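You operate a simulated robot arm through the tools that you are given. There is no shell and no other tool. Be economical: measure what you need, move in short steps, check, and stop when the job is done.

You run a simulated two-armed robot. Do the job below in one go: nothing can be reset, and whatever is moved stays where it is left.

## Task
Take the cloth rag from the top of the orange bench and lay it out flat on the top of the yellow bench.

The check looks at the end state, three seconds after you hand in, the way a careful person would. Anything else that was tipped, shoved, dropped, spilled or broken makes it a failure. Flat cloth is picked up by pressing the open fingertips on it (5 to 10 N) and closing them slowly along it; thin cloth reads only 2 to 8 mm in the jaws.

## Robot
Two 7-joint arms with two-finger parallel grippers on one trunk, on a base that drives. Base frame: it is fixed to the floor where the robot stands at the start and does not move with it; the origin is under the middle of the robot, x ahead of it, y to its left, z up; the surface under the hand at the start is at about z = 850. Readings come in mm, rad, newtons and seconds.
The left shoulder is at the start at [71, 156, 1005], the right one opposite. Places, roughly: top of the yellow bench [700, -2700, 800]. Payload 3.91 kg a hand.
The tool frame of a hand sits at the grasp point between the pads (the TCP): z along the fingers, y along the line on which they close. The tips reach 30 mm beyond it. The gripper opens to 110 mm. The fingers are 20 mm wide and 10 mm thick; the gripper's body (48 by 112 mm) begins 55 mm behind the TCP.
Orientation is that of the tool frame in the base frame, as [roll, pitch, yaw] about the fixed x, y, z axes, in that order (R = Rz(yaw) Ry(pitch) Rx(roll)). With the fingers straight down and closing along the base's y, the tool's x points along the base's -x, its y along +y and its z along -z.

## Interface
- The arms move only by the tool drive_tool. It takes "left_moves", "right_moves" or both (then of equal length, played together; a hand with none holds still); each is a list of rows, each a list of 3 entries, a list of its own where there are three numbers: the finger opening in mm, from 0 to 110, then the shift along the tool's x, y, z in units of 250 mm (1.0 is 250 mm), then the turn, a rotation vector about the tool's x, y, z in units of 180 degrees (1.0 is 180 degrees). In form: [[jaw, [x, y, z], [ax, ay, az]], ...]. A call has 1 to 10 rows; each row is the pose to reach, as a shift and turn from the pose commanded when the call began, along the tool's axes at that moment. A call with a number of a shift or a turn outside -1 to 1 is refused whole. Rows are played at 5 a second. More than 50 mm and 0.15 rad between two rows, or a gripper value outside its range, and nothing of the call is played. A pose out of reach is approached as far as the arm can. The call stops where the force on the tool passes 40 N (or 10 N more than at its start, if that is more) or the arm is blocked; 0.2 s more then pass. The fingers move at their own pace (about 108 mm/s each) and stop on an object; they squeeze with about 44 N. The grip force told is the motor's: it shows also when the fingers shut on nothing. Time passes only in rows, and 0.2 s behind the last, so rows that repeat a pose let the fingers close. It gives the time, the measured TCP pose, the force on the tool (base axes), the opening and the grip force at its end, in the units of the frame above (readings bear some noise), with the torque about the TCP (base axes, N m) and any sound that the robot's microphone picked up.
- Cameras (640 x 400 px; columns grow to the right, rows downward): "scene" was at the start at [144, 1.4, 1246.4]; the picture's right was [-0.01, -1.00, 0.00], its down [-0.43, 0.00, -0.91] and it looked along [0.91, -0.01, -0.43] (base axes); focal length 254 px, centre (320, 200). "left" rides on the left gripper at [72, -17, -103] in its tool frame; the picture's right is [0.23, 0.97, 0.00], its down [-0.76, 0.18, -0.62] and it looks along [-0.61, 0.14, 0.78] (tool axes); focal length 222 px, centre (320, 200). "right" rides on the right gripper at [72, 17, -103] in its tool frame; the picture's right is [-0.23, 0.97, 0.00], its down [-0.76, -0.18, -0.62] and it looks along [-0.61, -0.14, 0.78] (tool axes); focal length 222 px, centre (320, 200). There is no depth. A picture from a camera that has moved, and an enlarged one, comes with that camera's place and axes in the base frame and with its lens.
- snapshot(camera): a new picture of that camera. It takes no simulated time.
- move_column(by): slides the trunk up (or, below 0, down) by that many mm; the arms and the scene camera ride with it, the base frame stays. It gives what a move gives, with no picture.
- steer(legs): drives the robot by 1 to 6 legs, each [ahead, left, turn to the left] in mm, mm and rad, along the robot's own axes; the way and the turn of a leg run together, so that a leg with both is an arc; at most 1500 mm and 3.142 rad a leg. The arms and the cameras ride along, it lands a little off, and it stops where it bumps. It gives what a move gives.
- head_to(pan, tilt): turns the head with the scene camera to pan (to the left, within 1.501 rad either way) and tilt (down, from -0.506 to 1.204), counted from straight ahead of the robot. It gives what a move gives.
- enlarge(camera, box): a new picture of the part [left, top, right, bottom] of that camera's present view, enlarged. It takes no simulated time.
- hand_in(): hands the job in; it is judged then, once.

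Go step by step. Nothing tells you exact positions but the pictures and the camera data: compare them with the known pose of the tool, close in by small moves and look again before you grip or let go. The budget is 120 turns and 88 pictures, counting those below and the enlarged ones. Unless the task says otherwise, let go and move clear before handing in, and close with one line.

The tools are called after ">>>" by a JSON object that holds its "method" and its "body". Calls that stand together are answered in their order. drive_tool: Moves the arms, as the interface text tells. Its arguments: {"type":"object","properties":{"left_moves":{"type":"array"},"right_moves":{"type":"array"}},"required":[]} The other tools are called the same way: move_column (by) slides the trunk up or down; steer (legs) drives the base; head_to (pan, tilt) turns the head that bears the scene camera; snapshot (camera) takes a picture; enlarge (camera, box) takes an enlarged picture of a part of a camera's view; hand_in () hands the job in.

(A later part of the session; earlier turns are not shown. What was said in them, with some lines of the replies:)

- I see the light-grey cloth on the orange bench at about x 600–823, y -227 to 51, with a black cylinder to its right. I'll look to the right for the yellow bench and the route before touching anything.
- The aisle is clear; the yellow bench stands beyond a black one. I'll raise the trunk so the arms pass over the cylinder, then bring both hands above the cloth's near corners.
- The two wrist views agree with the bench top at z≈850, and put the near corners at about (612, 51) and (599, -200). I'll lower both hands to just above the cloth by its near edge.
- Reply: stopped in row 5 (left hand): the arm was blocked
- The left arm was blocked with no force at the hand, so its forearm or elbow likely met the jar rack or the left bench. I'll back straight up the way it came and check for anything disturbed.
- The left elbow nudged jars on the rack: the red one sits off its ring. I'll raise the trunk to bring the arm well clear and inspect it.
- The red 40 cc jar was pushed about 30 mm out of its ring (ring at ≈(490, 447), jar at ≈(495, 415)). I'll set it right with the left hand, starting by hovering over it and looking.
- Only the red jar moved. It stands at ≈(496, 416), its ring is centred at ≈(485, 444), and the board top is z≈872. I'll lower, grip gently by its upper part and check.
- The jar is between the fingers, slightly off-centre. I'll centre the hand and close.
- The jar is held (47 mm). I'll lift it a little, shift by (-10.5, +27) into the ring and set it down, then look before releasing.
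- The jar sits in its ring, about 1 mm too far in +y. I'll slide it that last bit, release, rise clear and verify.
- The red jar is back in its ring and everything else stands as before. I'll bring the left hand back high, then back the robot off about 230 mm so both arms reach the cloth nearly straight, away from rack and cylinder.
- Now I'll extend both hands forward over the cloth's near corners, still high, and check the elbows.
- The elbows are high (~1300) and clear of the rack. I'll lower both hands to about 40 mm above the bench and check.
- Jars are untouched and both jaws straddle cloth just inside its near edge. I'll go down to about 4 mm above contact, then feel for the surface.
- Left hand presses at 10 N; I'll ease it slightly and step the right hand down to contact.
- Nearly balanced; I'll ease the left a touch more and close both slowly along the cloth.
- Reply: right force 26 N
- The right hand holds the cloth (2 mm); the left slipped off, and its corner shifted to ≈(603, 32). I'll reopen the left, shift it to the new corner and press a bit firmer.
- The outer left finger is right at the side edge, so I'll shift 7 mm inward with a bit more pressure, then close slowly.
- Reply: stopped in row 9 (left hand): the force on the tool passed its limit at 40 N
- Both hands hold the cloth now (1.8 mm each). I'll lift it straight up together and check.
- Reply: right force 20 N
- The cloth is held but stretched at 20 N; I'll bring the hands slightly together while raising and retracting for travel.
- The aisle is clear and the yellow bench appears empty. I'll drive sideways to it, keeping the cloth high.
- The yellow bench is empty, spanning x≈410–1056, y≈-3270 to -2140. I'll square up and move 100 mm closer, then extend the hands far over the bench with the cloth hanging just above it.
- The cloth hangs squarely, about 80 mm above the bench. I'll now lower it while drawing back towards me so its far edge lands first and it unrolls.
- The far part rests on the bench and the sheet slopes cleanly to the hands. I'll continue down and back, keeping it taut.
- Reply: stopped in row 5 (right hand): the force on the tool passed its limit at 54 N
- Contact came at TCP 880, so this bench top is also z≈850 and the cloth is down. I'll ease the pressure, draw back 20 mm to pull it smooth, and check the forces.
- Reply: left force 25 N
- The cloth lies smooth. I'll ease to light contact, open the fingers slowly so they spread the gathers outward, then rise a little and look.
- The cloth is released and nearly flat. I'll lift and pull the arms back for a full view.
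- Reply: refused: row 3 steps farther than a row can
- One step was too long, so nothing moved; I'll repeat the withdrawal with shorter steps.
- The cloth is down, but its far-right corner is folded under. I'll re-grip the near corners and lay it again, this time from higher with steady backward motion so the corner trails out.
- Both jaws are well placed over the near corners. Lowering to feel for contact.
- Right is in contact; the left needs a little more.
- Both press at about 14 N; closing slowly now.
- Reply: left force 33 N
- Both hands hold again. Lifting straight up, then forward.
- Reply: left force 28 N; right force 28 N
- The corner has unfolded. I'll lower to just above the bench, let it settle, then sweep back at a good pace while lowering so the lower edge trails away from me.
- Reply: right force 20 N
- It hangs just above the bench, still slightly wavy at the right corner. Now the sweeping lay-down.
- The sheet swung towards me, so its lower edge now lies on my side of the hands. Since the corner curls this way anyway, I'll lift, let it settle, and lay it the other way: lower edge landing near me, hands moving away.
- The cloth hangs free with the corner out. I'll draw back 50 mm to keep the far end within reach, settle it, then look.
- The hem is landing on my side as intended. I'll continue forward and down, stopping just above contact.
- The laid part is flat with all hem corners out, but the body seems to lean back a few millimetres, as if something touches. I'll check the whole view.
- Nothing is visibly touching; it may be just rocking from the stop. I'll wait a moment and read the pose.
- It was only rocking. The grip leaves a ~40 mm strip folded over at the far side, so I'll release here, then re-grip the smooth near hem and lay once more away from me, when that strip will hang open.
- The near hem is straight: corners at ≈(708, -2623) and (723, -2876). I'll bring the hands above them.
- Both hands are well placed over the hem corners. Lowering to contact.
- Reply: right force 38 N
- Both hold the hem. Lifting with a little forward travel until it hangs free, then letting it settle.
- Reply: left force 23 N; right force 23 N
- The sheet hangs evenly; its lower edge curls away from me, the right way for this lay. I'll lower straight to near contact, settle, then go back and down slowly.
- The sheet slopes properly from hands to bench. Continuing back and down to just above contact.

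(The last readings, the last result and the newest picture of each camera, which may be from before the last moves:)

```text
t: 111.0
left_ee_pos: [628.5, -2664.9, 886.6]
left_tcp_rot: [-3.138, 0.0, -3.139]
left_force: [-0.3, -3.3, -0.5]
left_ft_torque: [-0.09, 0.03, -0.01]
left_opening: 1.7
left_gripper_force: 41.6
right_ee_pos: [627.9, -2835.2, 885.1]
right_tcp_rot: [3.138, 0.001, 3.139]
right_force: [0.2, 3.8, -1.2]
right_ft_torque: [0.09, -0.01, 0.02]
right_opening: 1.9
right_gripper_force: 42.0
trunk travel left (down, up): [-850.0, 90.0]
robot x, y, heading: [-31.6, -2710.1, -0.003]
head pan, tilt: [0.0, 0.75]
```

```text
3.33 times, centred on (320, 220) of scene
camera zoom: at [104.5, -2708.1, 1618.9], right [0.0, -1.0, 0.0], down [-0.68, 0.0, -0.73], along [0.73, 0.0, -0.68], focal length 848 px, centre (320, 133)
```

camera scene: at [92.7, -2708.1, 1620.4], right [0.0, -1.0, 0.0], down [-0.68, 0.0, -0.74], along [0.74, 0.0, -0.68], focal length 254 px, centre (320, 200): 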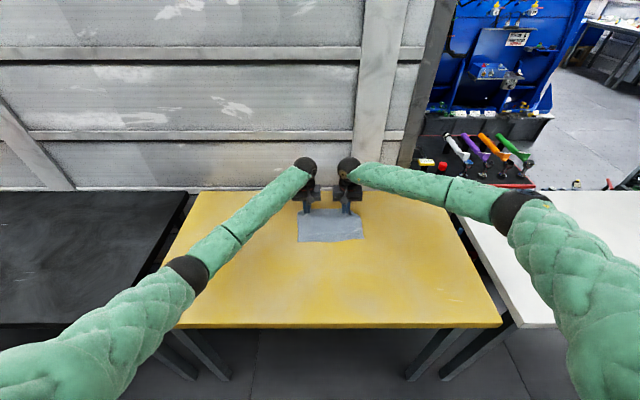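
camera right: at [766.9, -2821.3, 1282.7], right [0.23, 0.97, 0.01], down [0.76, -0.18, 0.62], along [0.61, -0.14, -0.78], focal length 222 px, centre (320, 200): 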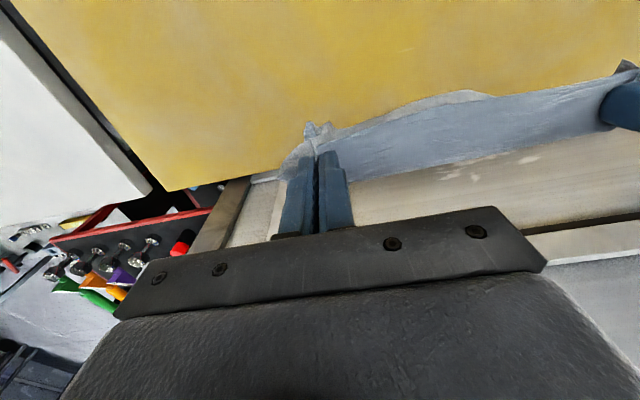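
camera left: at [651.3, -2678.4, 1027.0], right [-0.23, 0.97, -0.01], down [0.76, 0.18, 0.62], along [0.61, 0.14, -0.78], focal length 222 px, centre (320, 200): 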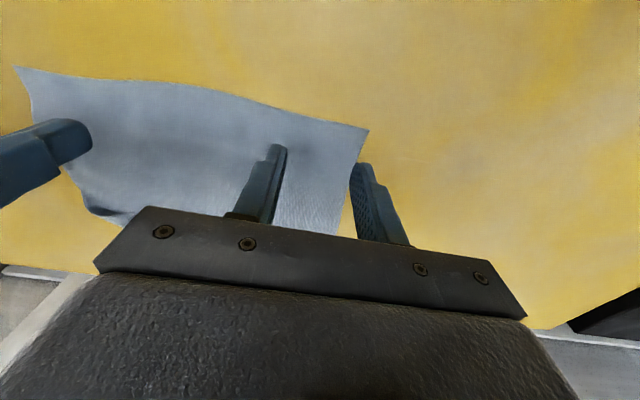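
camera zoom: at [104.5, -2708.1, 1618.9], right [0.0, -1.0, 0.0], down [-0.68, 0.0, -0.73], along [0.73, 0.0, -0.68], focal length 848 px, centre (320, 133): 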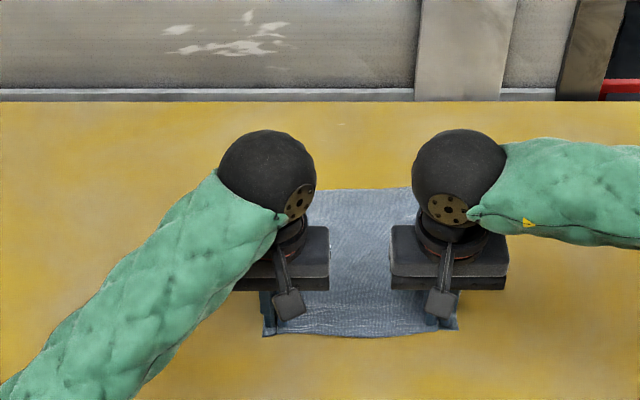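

The cloth is laid with its far edge out at x≈826. I'll draw back a further 15 mm to smooth it, touch down lightly, and open slowly to spread the gathers.

>>> {"method": "drive_tool", "body": {"left_moves": [[0, [0.03, 0.004, 0], [0, 0, 0]], [0, [0.06, 0.008, 0.005], [0, 0, 0]], [0, [0.07, 0.008, 0.014], [0, 0, 0]], [0, [0.07, 0.008, 0.018], [0, 0, 0]], [7, [0.07, 0.008, 0.018], [0, 0, 0]], [15, [0.07, 0.008, 0.018], [0, 0, 0]], [23, [0.07, 0.008, 0.018], [0, 0, 0]], [31, [0.07, 0.008, 0.018], [0, 0, 0]], [39, [0.07, 0.008, 0.018], [0, 0, 0]], [46, [0.07, 0.008, 0.018], [0, 0, 0]]], "right_moves": [[0, [0.03, -0.004, 0], [0, 0, 0]], [0, [0.06, -0.008, 0.005], [0, 0, 0]], [0, [0.07, -0.008, 0.01], [0, 0, 0]], [0, [0.07, -0.008, 0.014], [0, 0, 0]], [7, [0.07, -0.008, 0.014], [0, 0, 0]], [15, [0.07, -0.008, 0.014], [0, 0, 0]], [23, [0.07, -0.008, 0.014], [0, 0, 0]], [31, [0.07, -0.008, 0.014], [0, 0, 0]], [39, [0.07, -0.008, 0.014], [0, 0, 0]], [46, [0.07, -0.008, 0.014], [0, 0, 0]]]}}

>>> {"method": "drive_tool", "body": {"left_moves": [[46, [0, 0, -0.06], [0, 0, 0]], [46, [0, 0, -0.2], [0, 0, 0]], [46, [0.02, 0.02, -0.36], [0, 0, 0]], [46, [0.04, 0.08, -0.52], [0, 0, 0]], [46, [0.05, 0.18, -0.66], [0, 0, 0]], [46, [0.05, 0.32, -0.76], [0, 0, 0]], [46, [0.05, 0.48, -0.84], [0, 0, 0]], [46, [0.05, 0.64, -0.92], [0, 0, 0]], [46, [0.05, 0.8, -0.98], [0, 0, 0]]], "right_moves": [[46, [0, 0, -0.06], [0, 0, 0]], [46, [0, 0, -0.2], [0, 0, 0]], [46, [0.02, -0.02, -0.36], [0, 0, 0]], [46, [0.04, -0.08, -0.52], [0, 0, 0]], [46, [0.05, -0.18, -0.66], [0, 0, 0]], [46, [0.05, -0.32, -0.76], [0, 0, 0]], [46, [0.05, -0.48, -0.84], [0, 0, 0]], [46, [0.05, -0.64, -0.92], [0, 0, 0]], [46, [0.05, -0.8, -0.98], [0, 0, 0]]]}}

>>> {"method": "enlarge", "body": {"camera": "scene", "box": [250, 180, 390, 270]}}

```text
t: 113.2
left_ee_pos: [609.8, -2663.9, 881.1]
left_tcp_rot: [-3.135, 0.0, -3.141]
left_force: [-0.2, -0.3, 3.8]
left_ft_torque: [0.09, 0.03, 0.02]
left_opening: 45.7
left_gripper_force: 0.1
right_ee_pos: [611.3, -2838.3, 882.0]
right_tcp_rot: [3.138, -0.001, 3.14]
right_force: [1.1, -0.9, -0.8]
right_ft_torque: [0.03, 0.02, 0.0]
right_opening: 45.7
right_gripper_force: 0.1
trunk travel left (down, up): [-850.0, 90.0]
robot x, y, heading: [-31.1, -2708.4, 0.001]
head pan, tilt: [0.0, 0.75]
```

```text
t: 115.2
left_ee_pos: [598.0, -2461.0, 1126.2]
left_tcp_rot: [-3.137, -0.001, -3.139]
left_force: [-0.5, -0.4, 0.0]
left_ft_torque: [0.02, -0.02, -0.02]
left_opening: 46.1
left_gripper_force: 0.1
right_ee_pos: [596.0, -3037.6, 1128.6]
right_tcp_rot: [3.135, 0.0, 3.141]
right_force: [-0.8, -0.1, 0.3]
right_ft_torque: [-0.03, -0.04, 0.0]
right_opening: 46.0
right_gripper_force: 0.1
trunk travel left (down, up): [-850.0, 90.0]
robot x, y, heading: [-28.8, -2712.1, -0.003]
head pan, tilt: [0.0, 0.75]
```

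```text
4.44 times, centred on (320, 225) of scene
camera zoom: at [102.4, -2708.0, 1619.0], right [0.0, -1.0, 0.0], down [-0.68, 0.0, -0.73], along [0.73, 0.0, -0.68], focal length 1131 px, centre (320, 89)
```

zoom: 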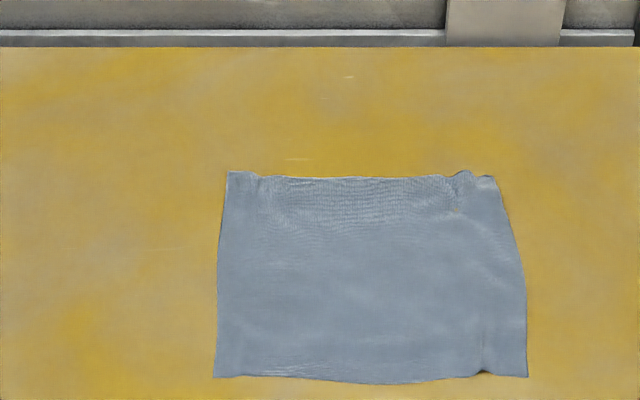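

The cloth now lies spread with all four corners out. A closer look at the right side for leftover ripples.

>>> {"method": "enlarge", "body": {"camera": "scene", "box": [335, 212, 371, 268]}}

>>> {"method": "snapshot", "body": {"camera": "scene"}}

```text
7.14 times, centred on (353, 240) of scene
camera zoom: at [102.4, -2708.0, 1619.0], right [0.0, -1.0, 0.0], down [-0.68, 0.0, -0.73], along [0.73, 0.0, -0.68], focal length 1817 px, centre (84, -86)
```

zoom: 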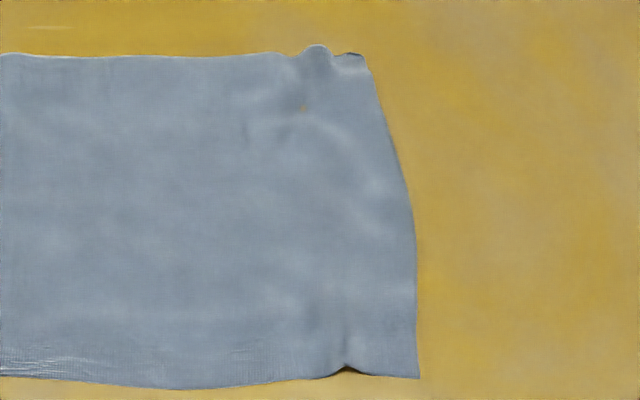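

```text
10 pictures are left
camera scene: at [102.4, -2708.0, 1619.0], right [0.0, -1.0, 0.0], down [-0.68, 0.0, -0.73], along [0.73, 0.0, -0.68], focal length 254 px, centre (320, 200)
```

scene: 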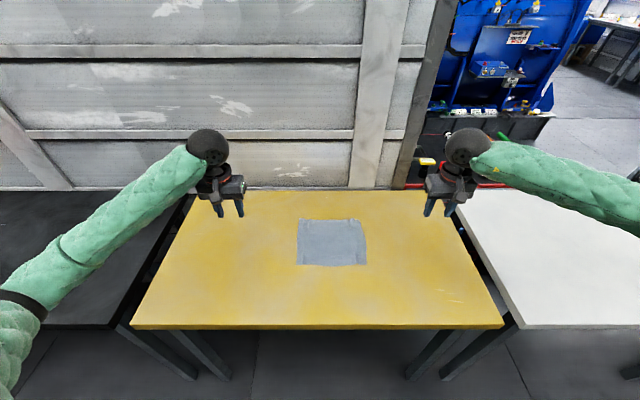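

The cloth lies flat with only millimetre-scale ripples, the hands are well clear, and nothing else is disturbed here. Handing in.

>>> {"method": "hand_in", "body": {}}

```text
The job is handed in.
```

The rag is laid out flat on the yellow bench. On the way my left arm pushed the red 40 cc jar about 30 mm out of its ring, and I put it back to within about 2 mm.
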